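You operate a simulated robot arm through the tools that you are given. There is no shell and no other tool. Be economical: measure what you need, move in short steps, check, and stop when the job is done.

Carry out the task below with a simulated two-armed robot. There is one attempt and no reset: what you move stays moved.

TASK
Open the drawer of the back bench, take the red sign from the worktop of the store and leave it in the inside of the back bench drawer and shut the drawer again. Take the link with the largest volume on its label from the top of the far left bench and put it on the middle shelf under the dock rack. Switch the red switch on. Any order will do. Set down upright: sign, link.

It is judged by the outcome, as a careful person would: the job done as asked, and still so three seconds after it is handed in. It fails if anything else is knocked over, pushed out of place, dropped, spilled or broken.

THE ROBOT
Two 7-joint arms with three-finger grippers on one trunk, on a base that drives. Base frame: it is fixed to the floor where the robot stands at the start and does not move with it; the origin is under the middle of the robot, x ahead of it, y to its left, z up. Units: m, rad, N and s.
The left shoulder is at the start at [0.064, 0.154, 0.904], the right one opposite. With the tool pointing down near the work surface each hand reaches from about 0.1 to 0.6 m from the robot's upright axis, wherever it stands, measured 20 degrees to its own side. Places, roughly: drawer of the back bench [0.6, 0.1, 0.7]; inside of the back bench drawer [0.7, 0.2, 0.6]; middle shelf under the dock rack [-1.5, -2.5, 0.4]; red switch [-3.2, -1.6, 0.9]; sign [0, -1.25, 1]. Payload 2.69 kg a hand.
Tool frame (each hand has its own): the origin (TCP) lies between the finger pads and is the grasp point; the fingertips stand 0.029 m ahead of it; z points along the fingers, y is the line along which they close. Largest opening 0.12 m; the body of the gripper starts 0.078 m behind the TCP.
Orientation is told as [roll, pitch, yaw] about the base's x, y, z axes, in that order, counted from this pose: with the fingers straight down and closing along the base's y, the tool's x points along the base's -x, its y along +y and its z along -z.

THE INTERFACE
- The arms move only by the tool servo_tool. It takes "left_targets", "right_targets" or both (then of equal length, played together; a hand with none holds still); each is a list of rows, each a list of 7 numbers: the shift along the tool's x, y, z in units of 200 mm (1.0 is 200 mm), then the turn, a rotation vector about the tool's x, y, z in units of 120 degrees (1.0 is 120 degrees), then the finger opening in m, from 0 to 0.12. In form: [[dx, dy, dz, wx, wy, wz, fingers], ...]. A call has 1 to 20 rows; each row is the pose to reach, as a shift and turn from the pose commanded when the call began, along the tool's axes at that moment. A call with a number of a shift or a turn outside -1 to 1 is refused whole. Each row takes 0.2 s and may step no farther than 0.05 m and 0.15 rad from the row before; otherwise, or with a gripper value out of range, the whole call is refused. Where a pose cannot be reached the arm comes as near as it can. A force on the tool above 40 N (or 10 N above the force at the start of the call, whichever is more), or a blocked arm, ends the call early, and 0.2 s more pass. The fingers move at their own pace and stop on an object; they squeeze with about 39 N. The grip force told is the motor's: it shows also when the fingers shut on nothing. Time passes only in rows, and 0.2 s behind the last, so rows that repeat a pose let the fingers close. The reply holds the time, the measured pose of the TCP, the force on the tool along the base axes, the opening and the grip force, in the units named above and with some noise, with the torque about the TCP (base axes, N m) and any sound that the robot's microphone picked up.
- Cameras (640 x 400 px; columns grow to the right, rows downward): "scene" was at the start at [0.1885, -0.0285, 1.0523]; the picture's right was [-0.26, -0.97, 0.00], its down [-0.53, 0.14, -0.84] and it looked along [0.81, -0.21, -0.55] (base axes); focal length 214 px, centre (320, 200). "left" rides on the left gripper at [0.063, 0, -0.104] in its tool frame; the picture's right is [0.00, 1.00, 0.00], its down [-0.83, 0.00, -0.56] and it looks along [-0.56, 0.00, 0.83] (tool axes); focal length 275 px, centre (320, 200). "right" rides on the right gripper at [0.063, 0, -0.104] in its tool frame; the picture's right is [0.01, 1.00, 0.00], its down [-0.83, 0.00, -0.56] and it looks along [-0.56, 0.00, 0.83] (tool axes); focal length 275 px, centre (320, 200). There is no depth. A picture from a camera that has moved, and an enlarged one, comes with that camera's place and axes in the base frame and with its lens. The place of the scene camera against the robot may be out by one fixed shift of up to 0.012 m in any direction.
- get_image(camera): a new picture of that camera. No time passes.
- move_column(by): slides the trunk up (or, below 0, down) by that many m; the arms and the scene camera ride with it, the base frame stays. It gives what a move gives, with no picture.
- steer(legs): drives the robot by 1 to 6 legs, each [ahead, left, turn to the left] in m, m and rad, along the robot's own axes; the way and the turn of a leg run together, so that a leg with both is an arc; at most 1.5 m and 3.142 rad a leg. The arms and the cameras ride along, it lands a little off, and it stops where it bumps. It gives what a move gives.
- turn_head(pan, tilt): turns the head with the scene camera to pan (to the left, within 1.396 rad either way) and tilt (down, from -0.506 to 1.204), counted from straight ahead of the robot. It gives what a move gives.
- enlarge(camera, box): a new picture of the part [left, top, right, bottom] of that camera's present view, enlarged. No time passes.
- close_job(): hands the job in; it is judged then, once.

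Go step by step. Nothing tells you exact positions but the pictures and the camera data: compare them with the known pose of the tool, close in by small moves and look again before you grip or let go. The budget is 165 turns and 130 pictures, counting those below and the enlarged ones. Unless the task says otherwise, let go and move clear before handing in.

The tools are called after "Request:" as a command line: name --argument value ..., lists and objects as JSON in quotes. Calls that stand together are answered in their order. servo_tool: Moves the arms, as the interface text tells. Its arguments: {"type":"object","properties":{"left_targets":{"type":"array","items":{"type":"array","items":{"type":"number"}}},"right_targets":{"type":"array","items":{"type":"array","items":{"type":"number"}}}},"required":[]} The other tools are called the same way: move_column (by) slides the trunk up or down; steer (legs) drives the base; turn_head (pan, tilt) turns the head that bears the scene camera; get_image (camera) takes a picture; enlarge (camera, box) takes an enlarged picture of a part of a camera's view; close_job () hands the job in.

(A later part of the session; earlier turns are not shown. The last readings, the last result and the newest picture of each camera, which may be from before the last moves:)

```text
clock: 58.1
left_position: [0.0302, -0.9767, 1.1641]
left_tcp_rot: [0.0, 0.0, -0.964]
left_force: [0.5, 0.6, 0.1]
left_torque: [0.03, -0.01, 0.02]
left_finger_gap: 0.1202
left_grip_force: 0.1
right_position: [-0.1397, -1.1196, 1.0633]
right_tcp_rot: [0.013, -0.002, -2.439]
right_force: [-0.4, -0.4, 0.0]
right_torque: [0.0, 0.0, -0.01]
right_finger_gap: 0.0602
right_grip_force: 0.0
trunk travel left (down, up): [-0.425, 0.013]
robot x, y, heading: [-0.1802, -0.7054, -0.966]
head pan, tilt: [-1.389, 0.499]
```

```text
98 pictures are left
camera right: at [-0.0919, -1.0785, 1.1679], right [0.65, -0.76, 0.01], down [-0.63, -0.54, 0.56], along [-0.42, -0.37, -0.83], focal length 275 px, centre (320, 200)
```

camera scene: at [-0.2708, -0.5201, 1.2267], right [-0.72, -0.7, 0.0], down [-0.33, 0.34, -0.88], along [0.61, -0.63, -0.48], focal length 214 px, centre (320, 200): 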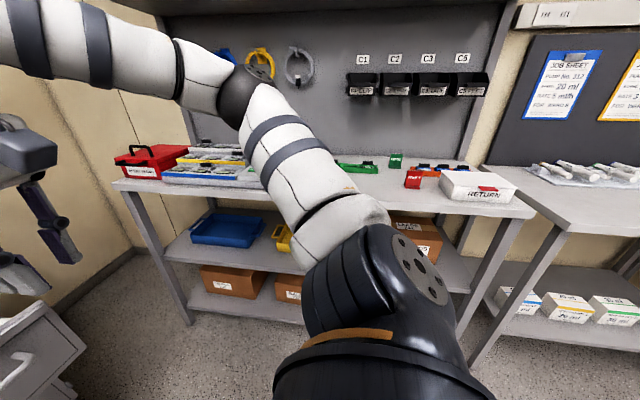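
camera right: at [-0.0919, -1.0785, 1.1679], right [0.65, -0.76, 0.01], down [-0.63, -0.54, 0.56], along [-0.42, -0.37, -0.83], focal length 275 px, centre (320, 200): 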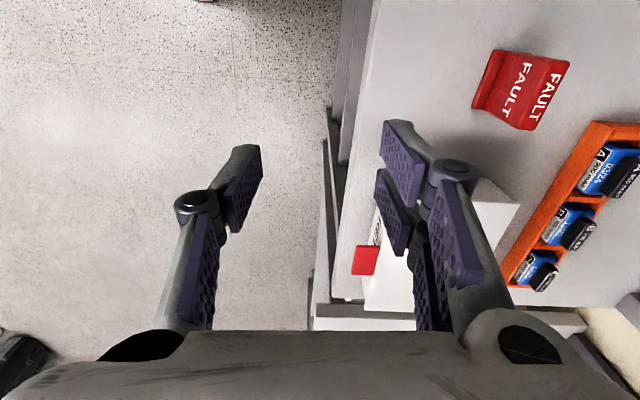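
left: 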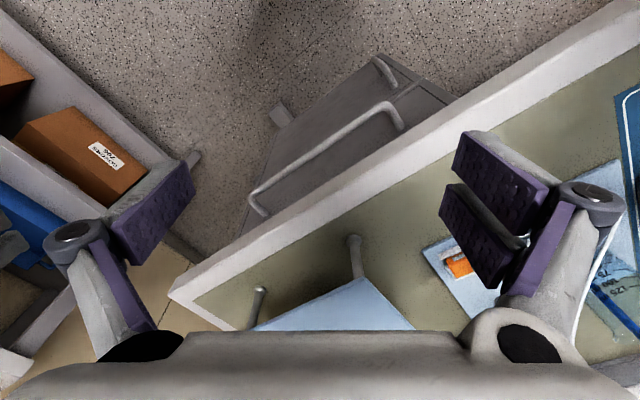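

Request:
servo_tool --right_targets '[[0, 0.2, 0, 0, 0, 0, 0.06], [0, 0.4, 0, 0, 0, 0, 0.06], [0, 0.6, 0, 0, 0, 0, 0.06], [0, 0.8, 0, 0, 0, 0, 0.06], [0, 0.815, 0.1, 0, 0, 0, 0.06], [0, 0.815, 0.1, 0, 0, 0, 0.06]]'

Request:
get_image --camera "right"

Request:
turn_head --pan -0.1 --tilt 0.75

Request:
enlarge --camera "scene" --box '[260, 80, 440, 200]'

```text
clock: 59.5
left_position: [0.031, -0.9777, 1.1645]
left_tcp_rot: [-0.001, -0.002, -0.964]
left_force: [1.0, -0.8, -0.2]
left_torque: [0.01, 0.01, 0.01]
left_finger_gap: 0.1201
left_grip_force: 0.0
right_position: [-0.0353, -1.2424, 1.0459]
right_tcp_rot: [0.01, -0.002, -2.434]
right_force: [0.1, 0.0, -0.3]
right_torque: [0.01, -0.02, -0.02]
right_finger_gap: 0.0599
right_grip_force: 0.1
trunk travel left (down, up): [-0.425, 0.013]
robot x, y, heading: [-0.183, -0.707, -0.964]
head pan, tilt: [-1.389, 0.499]
```

```text
97 pictures are left
camera right: at [0.014, -1.202, 1.15], right [0.65, -0.76, 0.01], down [-0.63, -0.54, 0.56], along [-0.42, -0.37, -0.83], focal length 275 px, centre (320, 200)
```

right: 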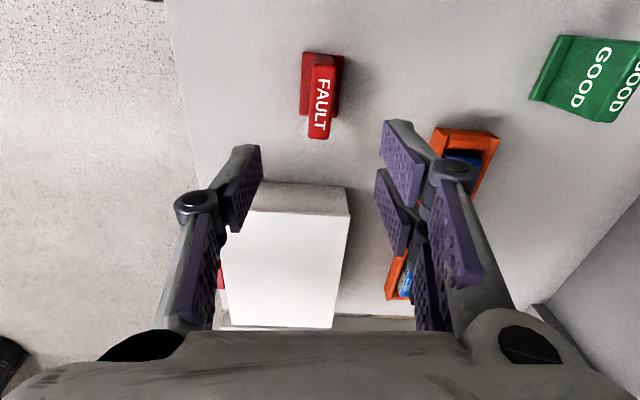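

```text
clock: 61.0
left_position: [0.031, -0.9777, 1.1654]
left_tcp_rot: [0.001, -0.001, -0.963]
left_force: [0.5, 0.1, -0.1]
left_torque: [0.0, 0.02, -0.02]
left_finger_gap: 0.1198
left_grip_force: 0.1
right_position: [-0.0352, -1.2439, 1.0453]
right_tcp_rot: [0.011, -0.003, -2.436]
right_force: [-1.0, 0.3, 1.1]
right_torque: [0.04, -0.03, -0.01]
right_finger_gap: 0.0597
right_grip_force: 0.0
trunk travel left (down, up): [-0.425, 0.013]
robot x, y, heading: [-0.1829, -0.7089, -0.962]
head pan, tilt: [-0.099, 0.75]
```

```text
3.33 times, centred on (350, 140) of scene
camera zoom: at [-0.1266, -0.7994, 1.2048], right [-0.87, -0.49, 0.0], down [-0.33, 0.6, -0.73], along [0.36, -0.64, -0.68], focal length 715 px, centre (220, 400)
```

zoom: 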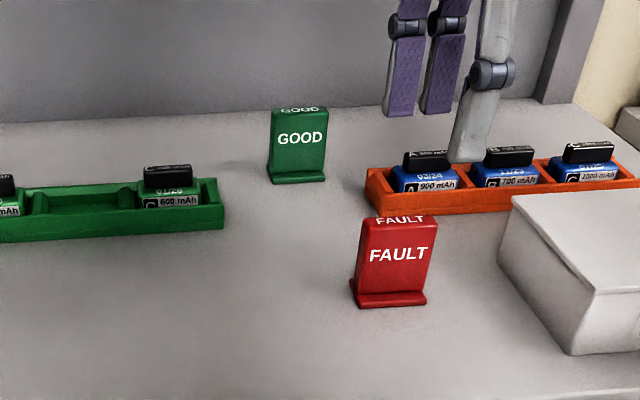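

The sign now sits ~16 mm to the hand's left side and is turned ~5°. I correct and lower.

Request:
servo_tool --right_targets '[[0.078, 0, 0.0, 0, 0, 0.043, 0.06], [0.078, 0, 0.15, 0, 0, 0.043, 0.06], [0.078, 0, 0.3, 0, 0, 0.043, 0.06], [0.078, 0, 0.36, 0, 0, 0.043, 0.06]]'

Request:
get_image --camera "right"

Request:
enlarge --camera "scene" --box '[260, 80, 440, 200]'

```text
clock: 62.0
left_position: [0.0301, -0.9775, 1.1656]
left_tcp_rot: [-0.001, 0.002, -0.963]
left_force: [0.2, 0.2, 0.1]
left_torque: [0.04, 0.04, 0.04]
left_finger_gap: 0.1201
left_grip_force: 0.1
right_position: [-0.0216, -1.235, 0.9732]
right_tcp_rot: [0.012, 0.0, -2.525]
right_force: [-1.3, -0.1, 1.6]
right_torque: [0.01, 0.0, -0.01]
right_finger_gap: 0.06
right_grip_force: 0.0
trunk travel left (down, up): [-0.425, 0.013]
robot x, y, heading: [-0.1771, -0.7087, -0.967]
head pan, tilt: [-0.099, 0.75]
```

```text
95 pictures are left
camera right: at [0.0301, -1.1982, 1.0775], right [0.58, -0.81, 0.01], down [-0.68, -0.48, 0.56], along [-0.45, -0.33, -0.83], focal length 275 px, centre (320, 200)
```

right: 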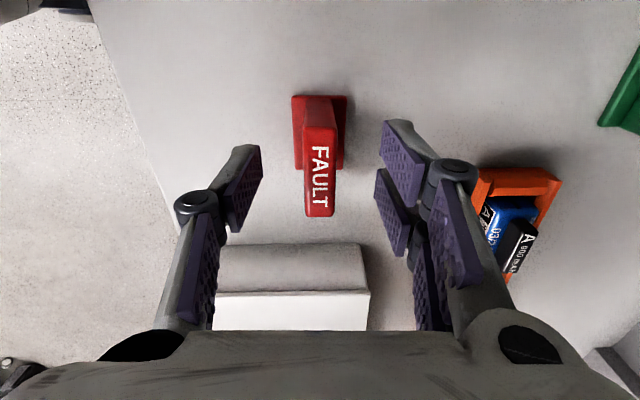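

```text
3.33 times, centred on (350, 140) of scene
camera zoom: at [-0.1266, -0.7994, 1.2048], right [-0.87, -0.49, 0.0], down [-0.33, 0.6, -0.73], along [0.36, -0.64, -0.68], focal length 715 px, centre (220, 400)
```

zoom: 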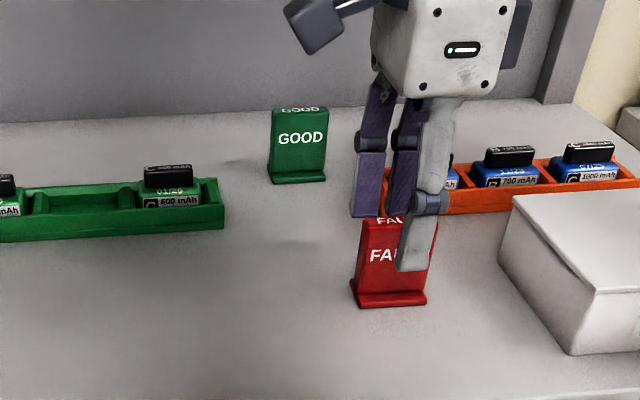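

Aligned. Lower 22 mm, close fully, then a small test lift.

Request:
servo_tool --right_targets '[[0.02, 0, 0.06, 0, 0, 0, 0.06], [0.02, 0, 0.115, 0, 0, 0, 0.06], [0.02, 0, 0.115, 0, 0, 0, 0.0], [0.02, 0, 0.115, 0, 0, 0, 0.0], [0.02, 0, 0.115, 0, 0, 0, 0.0]]'

Request:
servo_tool --right_targets '[[0, 0, -0.05, 0, 0, 0, 0.0], [0, 0, -0.1, 0, 0, 0, 0.0], [0, 0, -0.1, 0, 0, 0, 0.0]]'

Request:
get_image --camera "right"

```text
clock: 63.2
left_position: [0.029, -0.9775, 1.1647]
left_tcp_rot: [0.0, -0.001, -0.963]
left_force: [-0.1, 0.1, -0.3]
left_torque: [-0.01, 0.03, -0.01]
left_finger_gap: 0.1197
left_grip_force: 0.0
right_position: [-0.0186, -1.2332, 0.9514]
right_tcp_rot: [0.012, -0.001, -2.526]
right_force: [-0.2, 0.4, 0.5]
right_torque: [-0.01, 0.05, 0.02]
right_finger_gap: 0.015
right_grip_force: 39.3
trunk travel left (down, up): [-0.425, 0.013]
robot x, y, heading: [-0.1797, -0.706, -0.968]
head pan, tilt: [-0.099, 0.75]
```

```text
clock: 64.0
left_position: [0.0295, -0.9778, 1.1643]
left_tcp_rot: [0.001, 0.001, -0.964]
left_force: [-0.1, -1.0, 0.6]
left_torque: [0.05, 0.0, 0.01]
left_finger_gap: 0.1199
left_grip_force: 0.1
right_position: [-0.019, -1.2322, 0.9715]
right_tcp_rot: [0.013, 0.0, -2.526]
right_force: [0.7, 0.3, -0.8]
right_torque: [0.01, 0.02, 0.0]
right_finger_gap: 0.0147
right_grip_force: 39.1
trunk travel left (down, up): [-0.425, 0.013]
robot x, y, heading: [-0.1785, -0.7082, -0.96]
head pan, tilt: [-0.099, 0.75]
```

```text
93 pictures are left
camera right: at [0.0337, -1.1957, 1.0753], right [0.58, -0.81, 0.01], down [-0.68, -0.48, 0.56], along [-0.45, -0.33, -0.83], focal length 275 px, centre (320, 200)
```

right: 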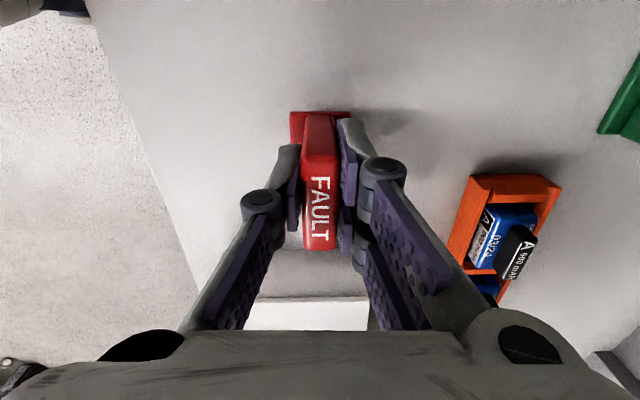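

The sign is held and off the surface. Lift, retract, drive back to the drawer.

Request:
servo_tool --right_targets '[[0, 0, -0.15, 0, 0, 0, 0.0], [0, 0, -0.3, 0, 0, 0, 0.0], [0, 0, -0.45, 0, 0, 0, 0.0], [0, -0.2, -0.5, 0, 0, 0, 0.0], [0, -0.4, -0.5, 0, 0, 0, 0.0], [0, -0.6, -0.5, 0, 0, 0, 0.0]]'

Request:
steer --legs '[[-0.3, 0, 0], [0, 0, 1.57]]'

Request:
turn_head --pan 0.0 --tilt 0.75

Request:
get_image --camera "scene"

Request:
get_image --camera "right"

```text
clock: 65.4
left_position: [0.0288, -0.9754, 1.1657]
left_tcp_rot: [0.0, -0.001, -0.964]
left_force: [0.5, -0.4, 0.1]
left_torque: [-0.04, 0.01, 0.03]
left_finger_gap: 0.1199
left_grip_force: 0.0
right_position: [-0.088, -1.1332, 1.0684]
right_tcp_rot: [0.012, -0.001, -2.527]
right_force: [0.5, 1.0, -0.9]
right_torque: [-0.03, -0.04, 0.0]
right_finger_gap: 0.0149
right_grip_force: 38.8
trunk travel left (down, up): [-0.425, 0.013]
robot x, y, heading: [-0.18, -0.707, -0.963]
head pan, tilt: [-0.099, 0.75]
```

```text
clock: 71.3
left_position: [-0.0813, -0.2463, 1.1646]
left_tcp_rot: [-0.001, -0.001, 0.612]
left_force: [-0.9, 0.2, 0.1]
left_torque: [-0.05, -0.01, 0.0]
left_finger_gap: 0.12
left_grip_force: 0.1
right_position: [0.0752, -0.3627, 1.0684]
right_tcp_rot: [0.011, 0.0, -0.951]
right_force: [0.8, 0.2, -0.2]
right_torque: [0.01, 0.02, -0.02]
right_finger_gap: 0.0149
right_grip_force: 39.1
trunk travel left (down, up): [-0.425, 0.013]
robot x, y, heading: [-0.3528, -0.4565, 0.614]
head pan, tilt: [-0.099, 0.75]
```

```text
clock: 72.0
left_position: [-0.081, -0.2461, 1.1656]
left_tcp_rot: [0.001, 0.0, 0.612]
left_force: [0.0, 0.6, 0.0]
left_torque: [0.02, 0.01, 0.0]
left_finger_gap: 0.1203
left_grip_force: 0.1
right_position: [0.0743, -0.3637, 1.0687]
right_tcp_rot: [0.013, -0.001, -0.951]
right_force: [0.2, 0.0, 0.0]
right_torque: [0.01, 0.0, 0.03]
right_finger_gap: 0.015
right_grip_force: 38.8
trunk travel left (down, up): [-0.425, 0.013]
robot x, y, heading: [-0.3563, -0.4571, 0.613]
head pan, tilt: [0.0, 0.75]
```

```text
92 pictures are left
camera scene: at [-0.2658, -0.4053, 1.2048], right [0.57, -0.82, 0.0], down [-0.56, -0.39, -0.73], along [0.6, 0.42, -0.68], focal length 214 px, centre (320, 200)
```

scene: 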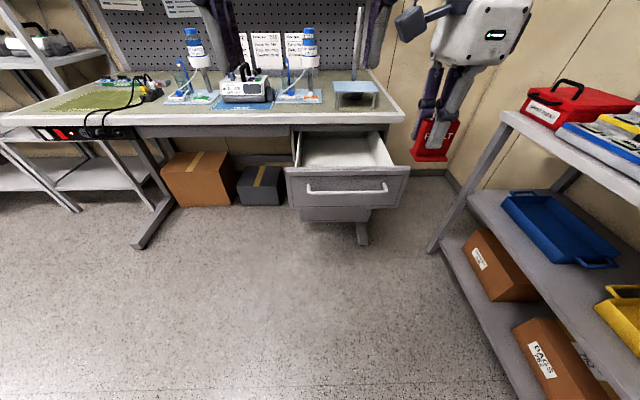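

```text
91 pictures are left
camera right: at [0.0386, -0.3141, 1.1728], right [0.81, 0.58, 0.01], down [0.48, -0.68, 0.56], along [0.33, -0.45, -0.83], focal length 275 px, centre (320, 200)
```

right: 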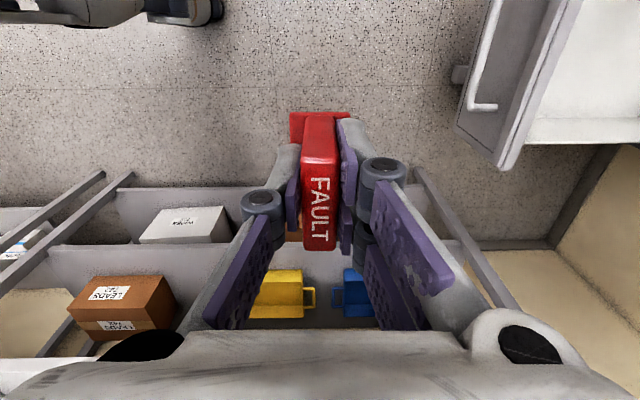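

Sign is held securely. The open drawer interior centers near A≈0.27, L≈−0.26 in the bench-aligned frame; I drive up so the right hand comes over it.

Request:
steer --legs '[[0.2, 0.09, 0], [0.07, 0, 0]]'

Request:
servo_tool --right_targets '[[0, 0.2, 0, 0, 0, 0, 0.0], [0, 0.4, 0, 0, 0, 0, 0.0], [0, 0.6, 0.1, 0, 0, 0, 0.0], [0, 0.72, 0.2, 0, 0, 0, 0.0], [0, 0.72, 0.2, 0, 0, 0, 0.0]]'

Request:
get_image --camera "scene"

Request:
get_image --camera "right"

```text
clock: 74.2
left_position: [0.0851, -0.0187, 1.1639]
left_tcp_rot: [-0.001, 0.0, 0.611]
left_force: [0.7, 0.2, -0.4]
left_torque: [-0.01, 0.01, -0.04]
left_finger_gap: 0.1199
left_grip_force: 0.0
right_position: [0.2408, -0.137, 1.0676]
right_tcp_rot: [0.011, 0.0, -0.949]
right_force: [0.7, 0.6, -1.4]
right_torque: [-0.05, 0.02, -0.01]
right_finger_gap: 0.0151
right_grip_force: 38.9
trunk travel left (down, up): [-0.425, 0.013]
robot x, y, heading: [-0.1838, -0.2304, 0.613]
head pan, tilt: [0.0, 0.75]
```

```text
clock: 75.4
left_position: [0.084, -0.0186, 1.1656]
left_tcp_rot: [0.001, -0.002, 0.612]
left_force: [0.3, 0.0, 0.1]
left_torque: [0.0, 0.01, -0.03]
left_finger_gap: 0.1199
left_grip_force: 0.0
right_position: [0.3542, -0.0537, 1.0294]
right_tcp_rot: [0.014, -0.001, -0.948]
right_force: [1.1, -0.7, -0.4]
right_torque: [0.02, -0.01, 0.0]
right_finger_gap: 0.0152
right_grip_force: 38.8
right hand out of reach, approached as far as the arm can: row 4, 5
trunk travel left (down, up): [-0.425, 0.013]
robot x, y, heading: [-0.1866, -0.2294, 0.615]
head pan, tilt: [0.0, 0.75]
```

```text
90 pictures are left
camera scene: at [-0.1002, -0.1784, 1.2049], right [0.58, -0.82, 0.0], down [-0.56, -0.39, -0.73], along [0.6, 0.42, -0.68], focal length 214 px, centre (320, 200)
```

scene: 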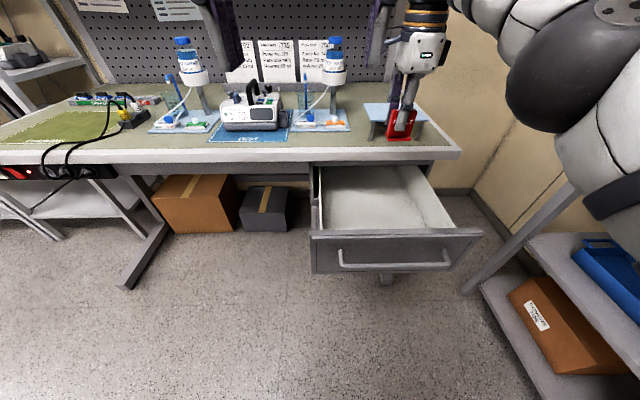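

```text
89 pictures are left
camera right: at [0.317, -0.0045, 1.1345], right [0.81, 0.59, 0.01], down [0.48, -0.68, 0.56], along [0.33, -0.45, -0.83], focal length 275 px, centre (320, 200)
```

right: 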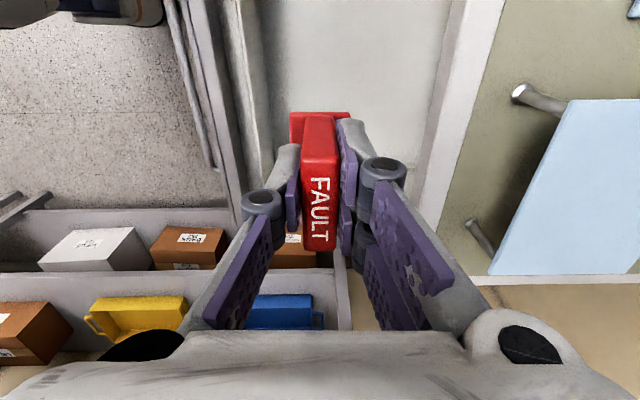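

The hand is above the open drawer. I lower the trunk to bring the sign in.

Request:
move_column --by -0.26

Request:
get_image --camera "right"

Request:
get_image --camera "scene"

```text
clock: 77.2
left_position: [0.0879, -0.0135, 0.9753]
left_tcp_rot: [0.002, 0.009, 0.624]
left_force: [8.2, 5.7, -12.1]
left_torque: [-0.08, 0.17, -0.05]
left_finger_gap: 0.1198
left_grip_force: 0.0
right_position: [0.3559, -0.053, 0.8404]
right_tcp_rot: [0.001, 0.001, -0.95]
right_force: [0.4, 0.3, -1.2]
right_torque: [0.01, 0.01, 0.02]
right_finger_gap: 0.015
right_grip_force: 38.9
trunk travel left (down, up): [-0.241, 0.197]
robot x, y, heading: [-0.1839, -0.2308, 0.613]
head pan, tilt: [0.0, 0.75]
stopped: the force on the tool passed its limit at 46 N (the readings are from after the stop); the commanded pose is now the measured one
```

```text
88 pictures are left
camera right: at [0.319, -0.0034, 0.9453], right [0.81, 0.59, 0.0], down [0.49, -0.67, 0.56], along [0.33, -0.45, -0.83], focal length 275 px, centre (320, 200)
```

right: 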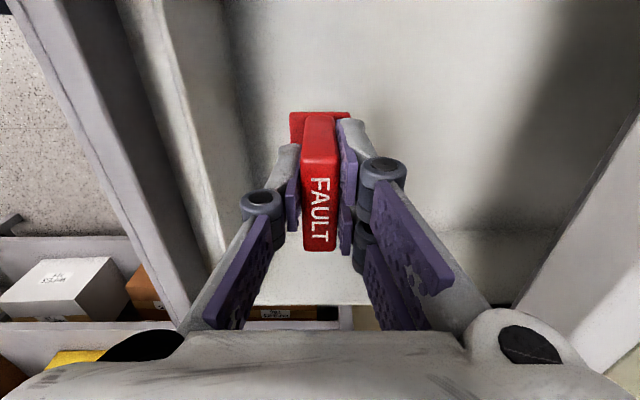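

```text
87 pictures are left
camera scene: at [-0.026, -0.1259, 1.0063], right [0.58, -0.82, 0.0], down [-0.53, -0.38, -0.76], along [0.62, 0.44, -0.65], focal length 214 px, centre (320, 200)
```

scene: 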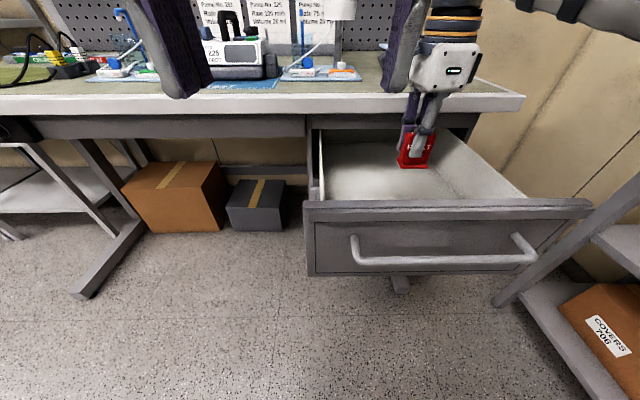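

The right hand and sign are inside the drawer, but the left hand touched something (probably my own body). I move it ahead and left, free.

Request:
servo_tool --left_targets '[[-0.1, 0.0, 0, 0, 0, 0, 0.12], [-0.2, 0.2, 0, 0, 0, 0, 0.12], [-0.2, 0.4, 0, 0, 0, 0, 0.12], [-0.2, 0.6, 0, 0, 0, 0, 0.12], [-0.2, 0.8, 0, 0, 0, 0, 0.12]]'

Request:
get_image --camera "scene"

Request:
get_image --camera "left"

```text
clock: 78.4
left_position: [0.0341, 0.1364, 0.9598]
left_tcp_rot: [-0.002, 0.006, 0.621]
left_force: [1.0, 0.7, -0.4]
left_torque: [-0.03, 0.01, 0.01]
left_finger_gap: 0.12
left_grip_force: 0.2
left hand out of reach, approached as far as the arm can: row 4, 5
right_position: [0.3546, -0.0534, 0.8421]
right_tcp_rot: [0.002, 0.0, -0.95]
right_force: [0.0, -0.8, -1.7]
right_torque: [-0.02, -0.04, -0.01]
right_finger_gap: 0.015
right_grip_force: 39.2
trunk travel left (down, up): [-0.241, 0.197]
robot x, y, heading: [-0.1847, -0.2288, 0.613]
head pan, tilt: [0.0, 0.75]
```

```text
86 pictures are left
camera scene: at [-0.0277, -0.1271, 1.004], right [0.58, -0.82, 0.0], down [-0.56, -0.39, -0.73], along [0.6, 0.42, -0.68], focal length 214 px, centre (320, 200)
```

scene: 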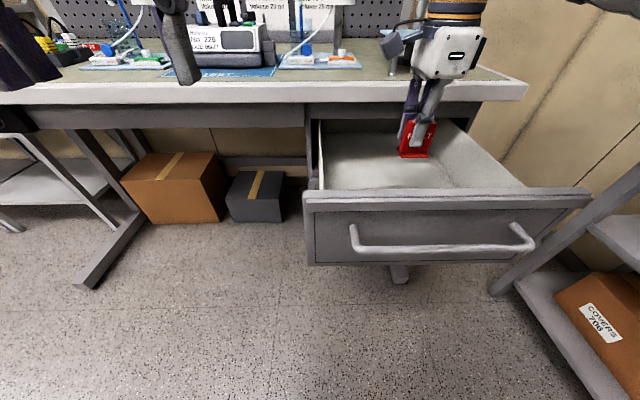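

```text
85 pictures are left
camera left: at [-0.0186, 0.1011, 1.0667], right [-0.58, 0.82, 0.0], down [0.68, 0.48, 0.55], along [0.45, 0.32, -0.84], focal length 275 px, centre (320, 200)
```

left: 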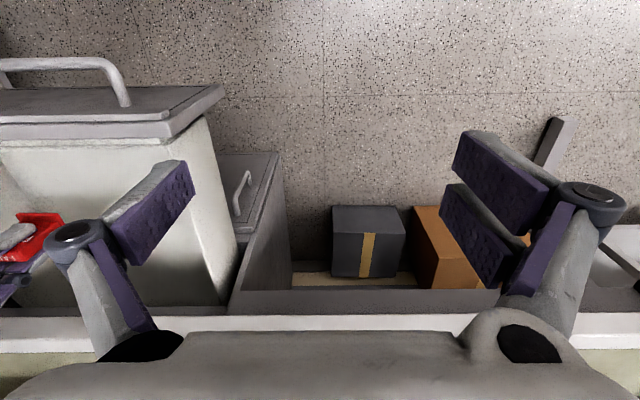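

Left hand is free. Continue lowering.

Request:
move_column --by -0.08

Request:
get_image --camera "left"

Request:
get_image --camera "right"

Request:
get_image --camera "scene"

```text
clock: 79.6
left_position: [0.0512, 0.1471, 0.853]
left_tcp_rot: [-0.002, 0.088, 0.621]
left_force: [0.5, -0.2, 0.7]
left_torque: [-0.02, 0.01, -0.01]
left_finger_gap: 0.1201
left_grip_force: 0.1
right_position: [0.3542, -0.0548, 0.7622]
right_tcp_rot: [0.002, 0.0, -0.949]
right_force: [0.1, -0.1, 0.1]
right_torque: [0.03, -0.03, 0.04]
right_finger_gap: 0.0152
right_grip_force: 38.9
trunk travel left (down, up): [-0.161, 0.277]
robot x, y, heading: [-0.1827, -0.233, 0.61]
head pan, tilt: [0.0, 0.75]
```

```text
84 pictures are left
camera left: at [0.0076, 0.1168, 0.9642], right [-0.58, 0.82, 0.0], down [0.71, 0.51, 0.48], along [0.39, 0.28, -0.88], focal length 275 px, centre (320, 200)
```

left: 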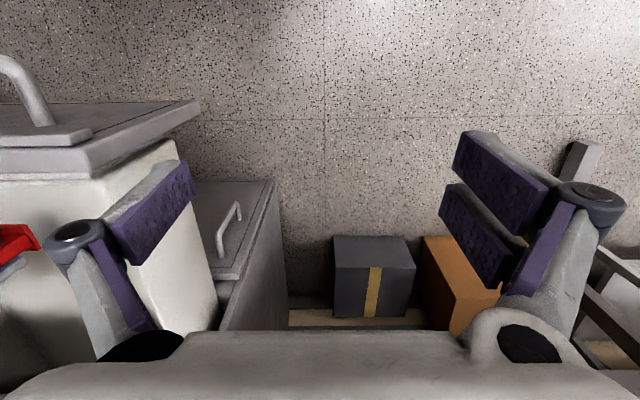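

```text
83 pictures are left
camera right: at [0.3183, -0.0038, 0.8671], right [0.81, 0.59, 0.0], down [0.48, -0.68, 0.56], along [0.33, -0.45, -0.83], focal length 275 px, centre (320, 200)
```

right: 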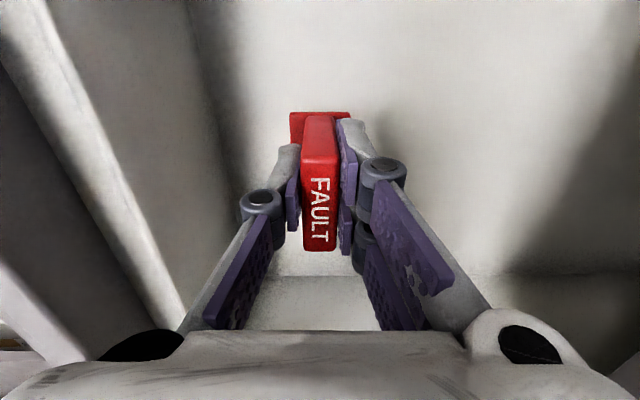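

```text
82 pictures are left
camera scene: at [-0.0082, -0.1137, 0.9203], right [0.58, -0.82, 0.0], down [-0.56, -0.39, -0.73], along [0.6, 0.42, -0.68], focal length 214 px, centre (320, 200)
```

scene: 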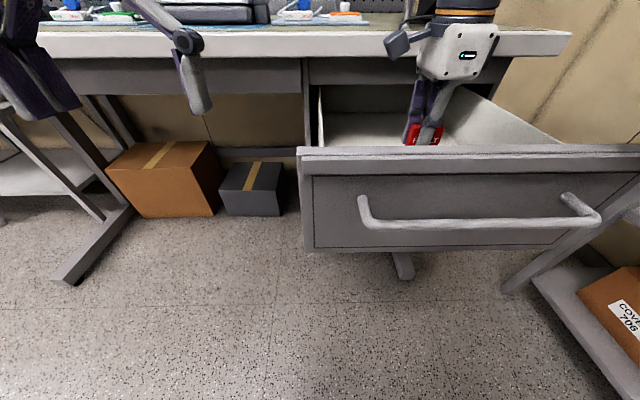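

Sign bottom is near the drawer floor. I descend in small steps watching force.

Request:
servo_tool --right_targets '[[0, 0, 0.02, 0, 0, 0, 0.0], [0, 0, 0.04, 0, 0, 0, 0.0], [0, 0, 0.06, 0, 0, 0, 0.0]]'

Request:
servo_tool --right_targets '[[0, 0, 0.02, 0, 0, 0, 0.0], [0, 0, 0.04, 0, 0, 0, 0.0], [0, 0, 0.06, 0, 0, 0, 0.0]]'

Request:
get_image --camera "right"

```text
clock: 80.4
left_position: [0.0511, 0.1478, 0.8537]
left_tcp_rot: [-0.001, 0.09, 0.621]
left_force: [-0.4, -0.7, -0.1]
left_torque: [-0.02, 0.04, 0.03]
left_finger_gap: 0.12
left_grip_force: 0.0
right_position: [0.3547, -0.0529, 0.7501]
right_tcp_rot: [0.002, -0.001, -0.95]
right_force: [-0.7, 0.5, -1.6]
right_torque: [-0.03, -0.03, -0.03]
right_finger_gap: 0.015
right_grip_force: 39.0
trunk travel left (down, up): [-0.161, 0.277]
robot x, y, heading: [-0.1846, -0.228, 0.615]
head pan, tilt: [0.0, 0.75]
```

```text
clock: 81.2
left_position: [0.0511, 0.1473, 0.8534]
left_tcp_rot: [-0.002, 0.088, 0.621]
left_force: [0.8, 0.0, 0.7]
left_torque: [0.0, 0.02, 0.03]
left_finger_gap: 0.12
left_grip_force: 0.1
right_position: [0.3542, -0.0547, 0.738]
right_tcp_rot: [0.002, 0.001, -0.951]
right_force: [-0.2, -0.4, -1.5]
right_torque: [0.01, 0.02, 0.0]
right_finger_gap: 0.0148
right_grip_force: 38.9
trunk travel left (down, up): [-0.161, 0.277]
robot x, y, heading: [-0.1872, -0.2327, 0.614]
head pan, tilt: [0.0, 0.75]
```

```text
81 pictures are left
camera right: at [0.3184, -0.0037, 0.8424], right [0.81, 0.59, 0.0], down [0.49, -0.67, 0.56], along [0.33, -0.45, -0.83], focal length 275 px, centre (320, 200)
```

right: 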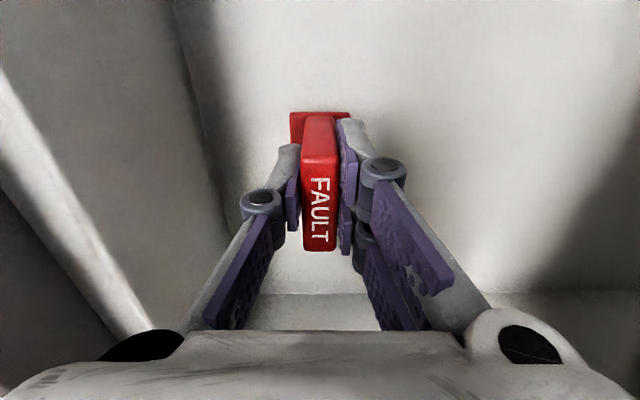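

Floor appears to be near z≈0.65. Continue.

Request:
servo_tool --right_targets '[[0, 0, 0.03, 0, 0, 0, 0.0], [0, 0, 0.06, 0, 0, 0, 0.0], [0, 0, 0.09, 0, 0, 0, 0.0], [0, 0, 0.12, 0, 0, 0, 0.0]]'

Request:
get_image --camera "right"

```text
clock: 82.2
left_position: [0.0519, 0.1468, 0.8526]
left_tcp_rot: [-0.002, 0.089, 0.622]
left_force: [0.6, -1.0, -0.1]
left_torque: [-0.01, 0.05, -0.01]
left_finger_gap: 0.1202
left_grip_force: 0.0
right_position: [0.3552, -0.0536, 0.715]
right_tcp_rot: [0.004, 0.0, -0.95]
right_force: [0.1, 0.6, -0.5]
right_torque: [0.02, 0.0, 0.0]
right_finger_gap: 0.0151
right_grip_force: 38.9
trunk travel left (down, up): [-0.161, 0.277]
robot x, y, heading: [-0.1876, -0.23, 0.609]
head pan, tilt: [0.0, 0.75]
```

```text
80 pictures are left
camera right: at [0.3187, -0.0034, 0.8184], right [0.81, 0.59, 0.0], down [0.49, -0.67, 0.56], along [0.33, -0.45, -0.83], focal length 275 px, centre (320, 200)
```

right: 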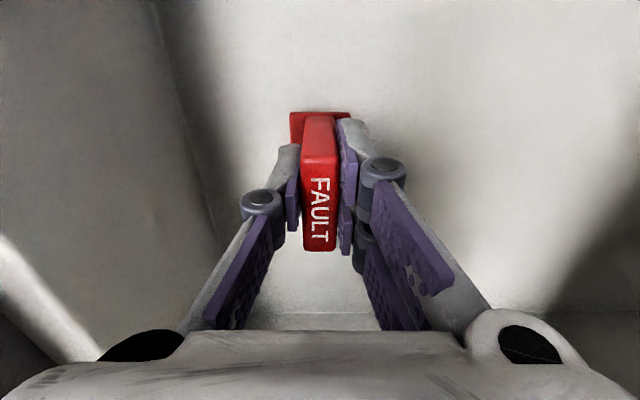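

Request:
servo_tool --right_targets '[[0, 0, 0.02, 0, 0, 0, 0.0], [0, 0, 0.04, 0, 0, 0, 0.0], [0, 0, 0.04, 0, 0, 0, 0.0]]'

Request:
servo_tool --right_targets '[[0, 0, 0.01, 0, 0, 0, 0.0], [0, 0, 0.02, 0, 0, 0, 0.0], [0, 0, 0.02, 0, 0, 0, 0.0]]'

Request:
get_image --camera "right"

```text
clock: 83.0
left_position: [0.0516, 0.1472, 0.8526]
left_tcp_rot: [-0.002, 0.088, 0.623]
left_force: [0.4, -0.5, 0.2]
left_torque: [0.0, -0.03, -0.03]
left_finger_gap: 0.1201
left_grip_force: 0.1
right_position: [0.355, -0.0528, 0.7047]
right_tcp_rot: [0.002, 0.001, -0.949]
right_force: [-0.4, 0.5, -1.1]
right_torque: [-0.02, 0.0, -0.02]
right_finger_gap: 0.0149
right_grip_force: 38.8
trunk travel left (down, up): [-0.161, 0.277]
robot x, y, heading: [-0.1853, -0.2307, 0.611]
head pan, tilt: [0.0, 0.75]
```

```text
clock: 83.8
left_position: [0.0522, 0.1476, 0.8533]
left_tcp_rot: [-0.004, 0.09, 0.623]
left_force: [-0.8, -0.3, 1.3]
left_torque: [-0.03, 0.03, 0.04]
left_finger_gap: 0.1199
left_grip_force: 0.2
right_position: [0.3549, -0.0548, 0.7027]
right_tcp_rot: [0.002, 0.001, -0.95]
right_force: [-1.0, 0.3, -0.9]
right_torque: [-0.02, 0.0, -0.01]
right_finger_gap: 0.0149
right_grip_force: 39.0
trunk travel left (down, up): [-0.161, 0.277]
robot x, y, heading: [-0.1832, -0.2302, 0.61]
head pan, tilt: [0.0, 0.75]
```

```text
79 pictures are left
camera right: at [0.319, -0.0037, 0.8065], right [0.81, 0.59, 0.0], down [0.49, -0.67, 0.56], along [0.33, -0.45, -0.83], focal length 275 px, centre (320, 200)
```

right: 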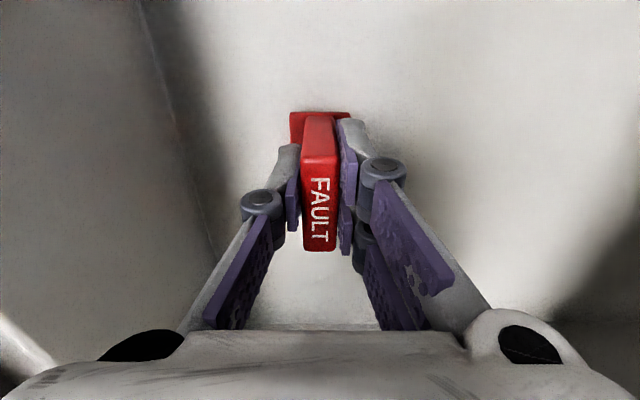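

Not yet touching. I go on in 2 mm steps.

Request:
servo_tool --right_targets '[[0, 0, 0.01, 0, 0, 0, 0.0], [0, 0, 0.02, 0, 0, 0, 0.0], [0, 0, 0.03, 0, 0, 0, 0.0]]'

Request:
servo_tool --right_targets '[[0, 0, 0.01, 0, 0, 0, 0.0], [0, 0, 0.02, 0, 0, 0, 0.0]]'

Request:
get_image --camera "right"

```text
clock: 84.6
left_position: [0.0513, 0.1467, 0.8535]
left_tcp_rot: [-0.002, 0.086, 0.621]
left_force: [0.5, 0.3, 0.3]
left_torque: [-0.03, -0.02, 0.0]
left_finger_gap: 0.1199
left_grip_force: 0.2
right_position: [0.3546, -0.0533, 0.6978]
right_tcp_rot: [0.008, 0.002, -0.951]
right_force: [2.2, -1.7, 18.2]
right_torque: [-0.29, -0.09, 0.02]
right_finger_gap: 0.0148
right_grip_force: 39.2
trunk travel left (down, up): [-0.161, 0.277]
robot x, y, heading: [-0.1862, -0.2333, 0.613]
head pan, tilt: [0.0, 0.75]
```

```text
clock: 85.2
left_position: [0.0513, 0.1463, 0.8547]
left_tcp_rot: [-0.002, 0.087, 0.623]
left_force: [-0.2, 0.8, -0.4]
left_torque: [-0.02, 0.01, 0.03]
left_finger_gap: 0.1198
left_grip_force: 0.0
right_position: [0.3537, -0.0538, 0.6955]
right_tcp_rot: [0.009, 0.002, -0.95]
right_force: [4.7, 0.5, 35.8]
right_torque: [0.04, -0.1, -0.01]
right_finger_gap: 0.0155
right_grip_force: 39.1
trunk travel left (down, up): [-0.161, 0.277]
robot x, y, heading: [-0.1853, -0.2252, 0.613]
head pan, tilt: [0.0, 0.75]
```

```text
78 pictures are left
camera right: at [0.3173, -0.0039, 0.7994], right [0.81, 0.59, 0.01], down [0.48, -0.68, 0.55], along [0.33, -0.45, -0.83], focal length 275 px, centre (320, 200)
```

right: 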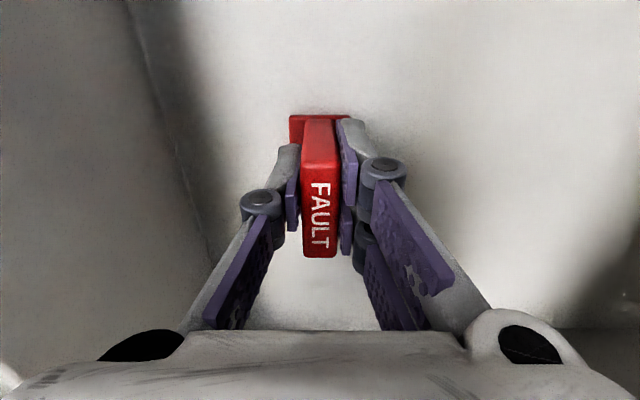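

Contact with the floor (force 36 N up). I ease off slightly, release and lift out.

Request:
servo_tool --right_targets '[[0, 0, -0.02, 0, 0, 0, 0.0], [0, 0, -0.02, 0, 0, 0, 0.03], [0, 0, -0.02, 0, 0, 0, 0.055], [0, 0, -0.02, 0, 0, 0, 0.055], [0, 0, -0.1, 0, 0, 0, 0.055], [0, 0, -0.2, 0, 0, 0, 0.055], [0, 0, -0.35, 0, 0, 0, 0.055], [0, 0, -0.55, 0, 0, 0, 0.055], [0, 0, -0.75, 0, 0, 0, 0.055], [0, 0, -0.95, 0, 0, 0, 0.055]]'

Request:
get_image --camera "right"

```text
clock: 87.4
left_position: [0.0517, 0.1477, 0.853]
left_tcp_rot: [-0.001, 0.086, 0.622]
left_force: [-0.6, -0.2, -0.5]
left_torque: [0.02, 0.0, 0.01]
left_finger_gap: 0.1199
left_grip_force: 0.0
right_position: [0.3538, -0.0542, 0.8806]
right_tcp_rot: [0.002, 0.001, -0.949]
right_force: [-0.4, -0.9, 0.1]
right_torque: [0.01, -0.02, 0.0]
right_finger_gap: 0.0548
right_grip_force: 0.0
trunk travel left (down, up): [-0.161, 0.277]
robot x, y, heading: [-0.188, -0.2268, 0.612]
head pan, tilt: [0.0, 0.75]
```

```text
77 pictures are left
camera right: at [0.3183, -0.0033, 0.9855], right [0.81, 0.59, 0.0], down [0.49, -0.67, 0.56], along [0.33, -0.45, -0.83], focal length 275 px, centre (320, 200)
```

right: 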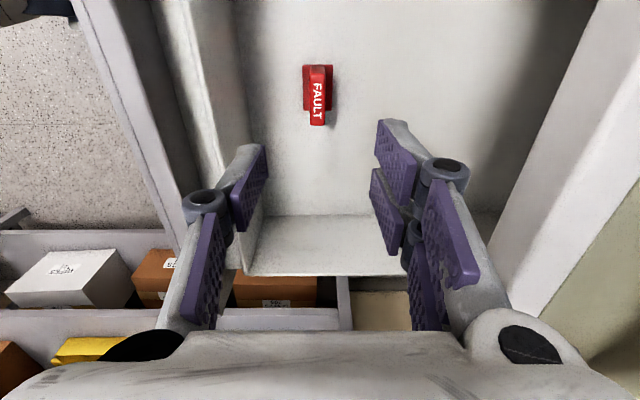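

The sign stands upright on the drawer floor. Now I back off, and get the right hand to the handle pose again to push the drawer shut.

Request:
steer --legs '[[-0.23, -0.02, -0.005]]'

Request:
move_column --by 0.05

Request:
get_image --camera "scene"

```text
clock: 89.1
left_position: [-0.1246, -0.0028, 0.8527]
left_tcp_rot: [-0.001, 0.087, 0.617]
left_force: [0.4, 0.8, 0.3]
left_torque: [-0.03, -0.02, 0.0]
left_finger_gap: 0.1198
left_grip_force: 0.1
right_position: [0.1798, -0.2035, 0.8796]
right_tcp_rot: [0.003, -0.001, -0.952]
right_force: [-0.2, 0.2, -0.3]
right_torque: [0.0, 0.0, -0.03]
right_finger_gap: 0.0548
right_grip_force: 0.0
trunk travel left (down, up): [-0.161, 0.277]
robot x, y, heading: [-0.3615, -0.382, 0.607]
head pan, tilt: [0.0, 0.75]
```

```text
clock: 90.0
left_position: [-0.1237, -0.0024, 0.902]
left_tcp_rot: [-0.002, 0.089, 0.617]
left_force: [0.3, -0.6, 0.2]
left_torque: [0.02, 0.01, -0.02]
left_finger_gap: 0.1198
left_grip_force: 0.0
right_position: [0.1788, -0.203, 0.9289]
right_tcp_rot: [0.005, 0.001, -0.95]
right_force: [0.2, 0.4, -0.3]
right_torque: [0.04, 0.0, 0.02]
right_finger_gap: 0.0551
right_grip_force: 0.1
trunk travel left (down, up): [-0.211, 0.227]
robot x, y, heading: [-0.3632, -0.3804, 0.607]
head pan, tilt: [0.0, 0.75]
```

```text
76 pictures are left
camera scene: at [-0.1969, -0.2711, 0.9739], right [0.57, -0.82, 0.0], down [-0.56, -0.39, -0.73], along [0.6, 0.42, -0.68], focal length 214 px, centre (320, 200)
```

scene: 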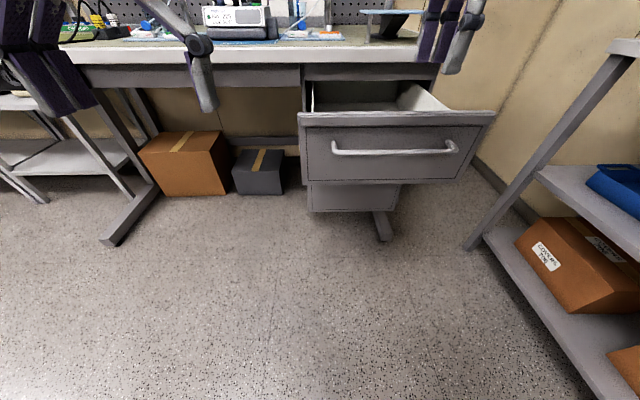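

Request:
servo_tool --right_targets '[[0, -0.2, 0, 0, 0, 0, 0.1], [0, -0.35, 0.05, 0, 0, 0, 0.1], [0, -0.35, 0.13, -0.068, 0, 0, 0.1], [0, -0.35, 0.21, -0.136, 0, 0, 0.1], [0, -0.35, 0.29, -0.205, 0, 0, 0.1], [0, -0.35, 0.37, -0.273, 0, 0, 0.1], [0, -0.35, 0.45, -0.341, 0, 0, 0.1], [0, -0.35, 0.53, -0.409, 0, 0, 0.1], [0, -0.35, 0.61, -0.477, 0, 0, 0.1], [0, -0.35, 0.69, -0.545, 0, 0, 0.1], [0, -0.35, 0.78, -0.614, 0, 0, 0.1], [0, -0.35, 0.87, -0.682, 0, 0, 0.1], [0, -0.35, 0.955, -0.75, 0, 0, 0.1], [0, -0.35, 0.955, -0.75, 0, 0, 0.1]]'

Request:
get_image --camera "right"

Request:
get_image --camera "scene"

```text
clock: 93.0
left_position: [-0.1246, -0.0006, 0.9025]
left_tcp_rot: [-0.001, 0.088, 0.619]
left_force: [-0.3, 0.4, 0.0]
left_torque: [0.02, -0.02, -0.04]
left_finger_gap: 0.1199
left_grip_force: 0.1
right_position: [0.1289, -0.2346, 0.7311]
right_tcp_rot: [1.575, 0.001, -0.952]
right_force: [0.6, 1.2, 0.2]
right_torque: [-0.01, -0.01, 0.0]
right_finger_gap: 0.1
right_grip_force: 0.0
right hand out of reach, approached as far as the arm can: row 1, 2, 3, 4, 5, 6, 7, 10, 11, 12, 13, 14
trunk travel left (down, up): [-0.211, 0.227]
robot x, y, heading: [-0.3657, -0.3759, 0.611]
head pan, tilt: [0.0, 0.75]
```

```text
75 pictures are left
camera right: at [0.0082, -0.2434, 0.7305], right [-0.01, 0.0, 1.0], down [0.03, -1.0, 0.0], along [1.0, 0.03, 0.01], focal length 275 px, centre (320, 200)
```

right: 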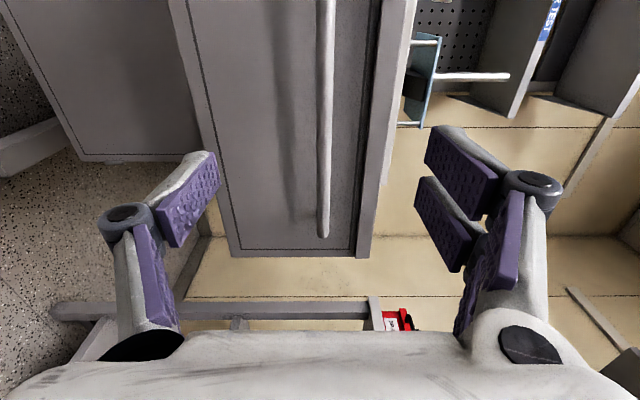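

```text
74 pictures are left
camera scene: at [-0.1972, -0.2712, 0.974], right [0.57, -0.82, 0.0], down [-0.56, -0.39, -0.73], along [0.6, 0.42, -0.68], focal length 214 px, centre (320, 200)
```

scene: 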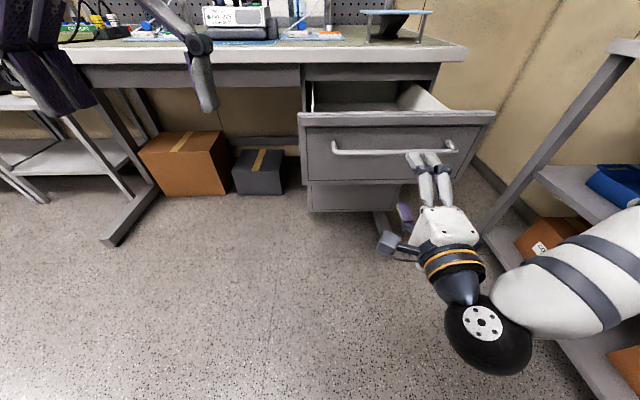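

Bar is centered ahead ~0.1 m. Advance and grip.

Request:
servo_tool --right_targets '[[0, 0, 0.1, 0, 0, 0, 0.1], [0, 0, 0.2, 0, 0, 0, 0.1], [0, 0, 0.3, 0, 0, 0, 0.1], [0, 0, 0.4, 0, 0, 0, 0.1], [0, 0, 0.51, 0, 0, 0, 0.1], [0, 0, 0.51, 0, 0, 0, 0.03], [0, 0, 0.51, 0, 0, 0, 0.0], [0, 0, 0.51, 0, 0, 0, 0.0]]'

Request:
get_image --camera "right"

```text
clock: 94.8
left_position: [-0.1236, -0.0018, 0.9039]
left_tcp_rot: [-0.001, 0.087, 0.619]
left_force: [0.6, -0.3, -0.2]
left_torque: [-0.03, 0.0, -0.01]
left_finger_gap: 0.1202
left_grip_force: 0.0
right_position: [0.2125, -0.1741, 0.7346]
right_tcp_rot: [1.581, 0.0, -0.953]
right_force: [3.3, 1.2, 8.9]
right_torque: [0.0, -0.12, 0.12]
right_finger_gap: 0.0121
right_grip_force: 39.2
trunk travel left (down, up): [-0.211, 0.227]
robot x, y, heading: [-0.3624, -0.3795, 0.609]
head pan, tilt: [0.0, 0.75]
```

```text
73 pictures are left
camera right: at [0.0923, -0.1843, 0.7341], right [-0.01, 0.0, 1.0], down [0.03, -1.0, 0.0], along [1.0, 0.03, 0.01], focal length 275 px, centre (320, 200)
```

right: 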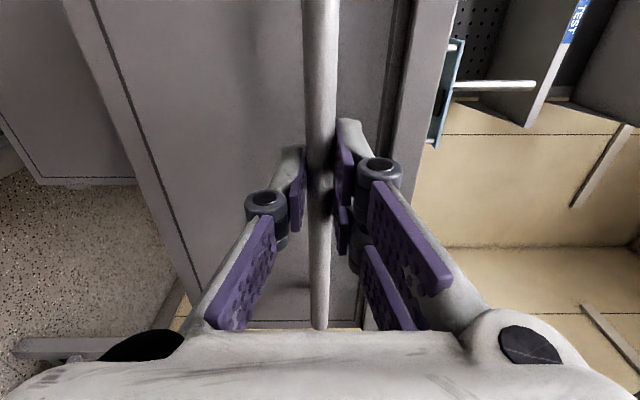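

Gripped. Push the drawer in with the base, in short steps.

Request:
steer --legs '[[0.08, 0, 0]]'

Request:
steer --legs '[[0.08, 0, 0]]'

Request:
steer --legs '[[0.08, 0, 0]]'

Request:
get_image --camera "scene"

```text
clock: 95.9
left_position: [-0.0601, 0.0444, 0.9033]
left_tcp_rot: [-0.004, 0.088, 0.618]
left_force: [-0.5, -0.3, 0.1]
left_torque: [-0.03, -0.01, 0.03]
left_finger_gap: 0.12
left_grip_force: 0.0
right_position: [0.2758, -0.1292, 0.735]
right_tcp_rot: [1.58, 0.002, -0.951]
right_force: [-7.1, 12.8, 14.9]
right_torque: [0.07, -0.11, 0.12]
right_finger_gap: 0.0121
right_grip_force: 39.7
trunk travel left (down, up): [-0.211, 0.227]
robot x, y, heading: [-0.2953, -0.3333, 0.606]
head pan, tilt: [0.0, 0.75]
```

```text
clock: 97.0
left_position: [0.0062, 0.0913, 0.9036]
left_tcp_rot: [-0.002, 0.087, 0.616]
left_force: [-0.2, 0.8, 0.0]
left_torque: [-0.02, 0.02, 0.01]
left_finger_gap: 0.1199
left_grip_force: 0.1
right_position: [0.34, -0.0818, 0.7345]
right_tcp_rot: [1.578, 0.001, -0.945]
right_force: [-13.0, 19.2, 4.3]
right_torque: [0.01, -0.05, 0.7]
right_finger_gap: 0.0118
right_grip_force: 38.9
trunk travel left (down, up): [-0.211, 0.227]
robot x, y, heading: [-0.2313, -0.2881, 0.609]
head pan, tilt: [0.0, 0.75]
```

```text
clock: 98.0
left_position: [0.0716, 0.1354, 0.903]
left_tcp_rot: [-0.005, 0.087, 0.614]
left_force: [-0.4, 0.2, 0.1]
left_torque: [-0.01, -0.01, -0.02]
left_finger_gap: 0.12
left_grip_force: 0.2
right_position: [0.4041, -0.0349, 0.7365]
right_tcp_rot: [1.578, 0.0, -0.939]
right_force: [-9.9, 16.4, 1.1]
right_torque: [-0.07, -0.07, 0.21]
right_finger_gap: 0.0123
right_grip_force: 38.9
trunk travel left (down, up): [-0.211, 0.227]
robot x, y, heading: [-0.1676, -0.244, 0.609]
head pan, tilt: [0.0, 0.75]
```

```text
72 pictures are left
camera scene: at [-0.0021, -0.1336, 0.974], right [0.57, -0.82, 0.0], down [-0.56, -0.39, -0.73], along [0.6, 0.42, -0.68], focal length 214 px, centre (320, 200)
```

scene: 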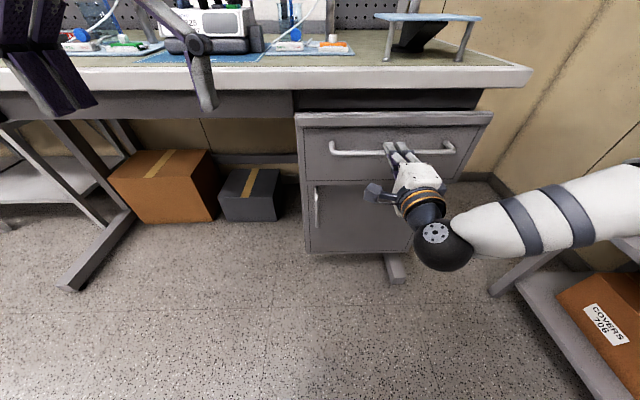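

About 0.065 m remain.

Request:
steer --legs '[[0.055, 0, 0]]'

Request:
steer --legs '[[0.03, 0, 0]]'

Request:
get_image --camera "scene"

```text
clock: 99.1
left_position: [0.1179, 0.1673, 0.9029]
left_tcp_rot: [-0.001, 0.089, 0.618]
left_force: [-0.3, 0.5, -0.4]
left_torque: [-0.02, -0.01, -0.02]
left_finger_gap: 0.1199
left_grip_force: 0.0
right_position: [0.4474, -0.003, 0.7361]
right_tcp_rot: [1.578, 0.001, -0.933]
right_force: [3.1, 0.8, -0.8]
right_torque: [-0.12, -0.11, -0.03]
right_finger_gap: 0.0118
right_grip_force: 38.6
trunk travel left (down, up): [-0.211, 0.227]
robot x, y, heading: [-0.123, -0.2107, 0.612]
head pan, tilt: [0.0, 0.75]
stopped in leg 1: the force on the tool passed its limit at 82 N (the readings are from after the stop); the commanded pose is now the measured one
```

```text
clock: 99.9
left_position: [0.1298, 0.1747, 0.904]
left_tcp_rot: [-0.001, 0.087, 0.617]
left_force: [-0.4, -0.2, 0.3]
left_torque: [-0.02, 0.03, -0.02]
left_finger_gap: 0.1203
left_grip_force: 0.0
right_position: [0.4573, 0.006, 0.7349]
right_tcp_rot: [1.58, 0.002, -0.928]
right_force: [0.9, -1.1, 4.1]
right_torque: [-0.2, -0.15, 0.04]
right_finger_gap: 0.0116
right_grip_force: 38.6
trunk travel left (down, up): [-0.211, 0.227]
robot x, y, heading: [-0.1114, -0.2013, 0.608]
head pan, tilt: [0.0, 0.75]
stopped in leg 1: the force on the tool passed its limit at 110 N (the readings are from after the stop); the commanded pose is now the measured one
```

```text
71 pictures are left
camera scene: at [0.0559, -0.0947, 0.9739], right [0.57, -0.82, 0.0], down [-0.56, -0.39, -0.73], along [0.6, 0.42, -0.68], focal length 214 px, centre (320, 200)
```

scene: 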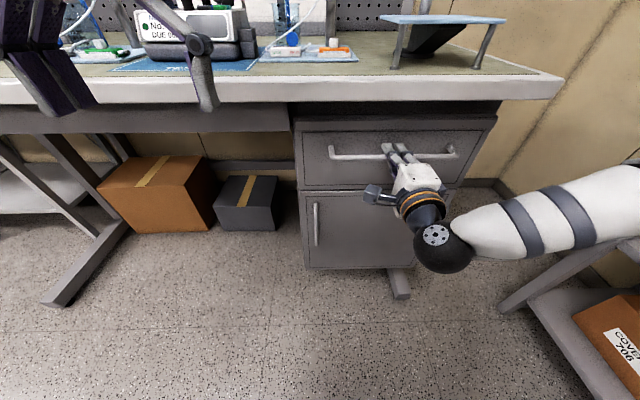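

Request:
enlarge --camera "scene" --box '[280, 80, 520, 230]'

```text
2.67 times, centred on (400, 155) of scene
camera zoom: at [0.0559, -0.0947, 0.9739], right [0.57, -0.82, 0.0], down [-0.56, -0.39, -0.73], along [0.6, 0.42, -0.68], focal length 572 px, centre (107, 320)
```

zoom: 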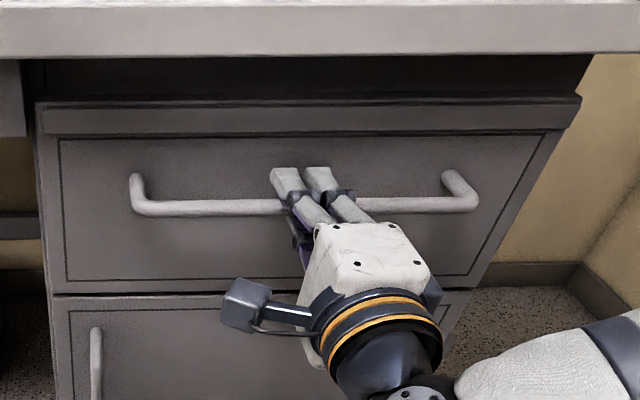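

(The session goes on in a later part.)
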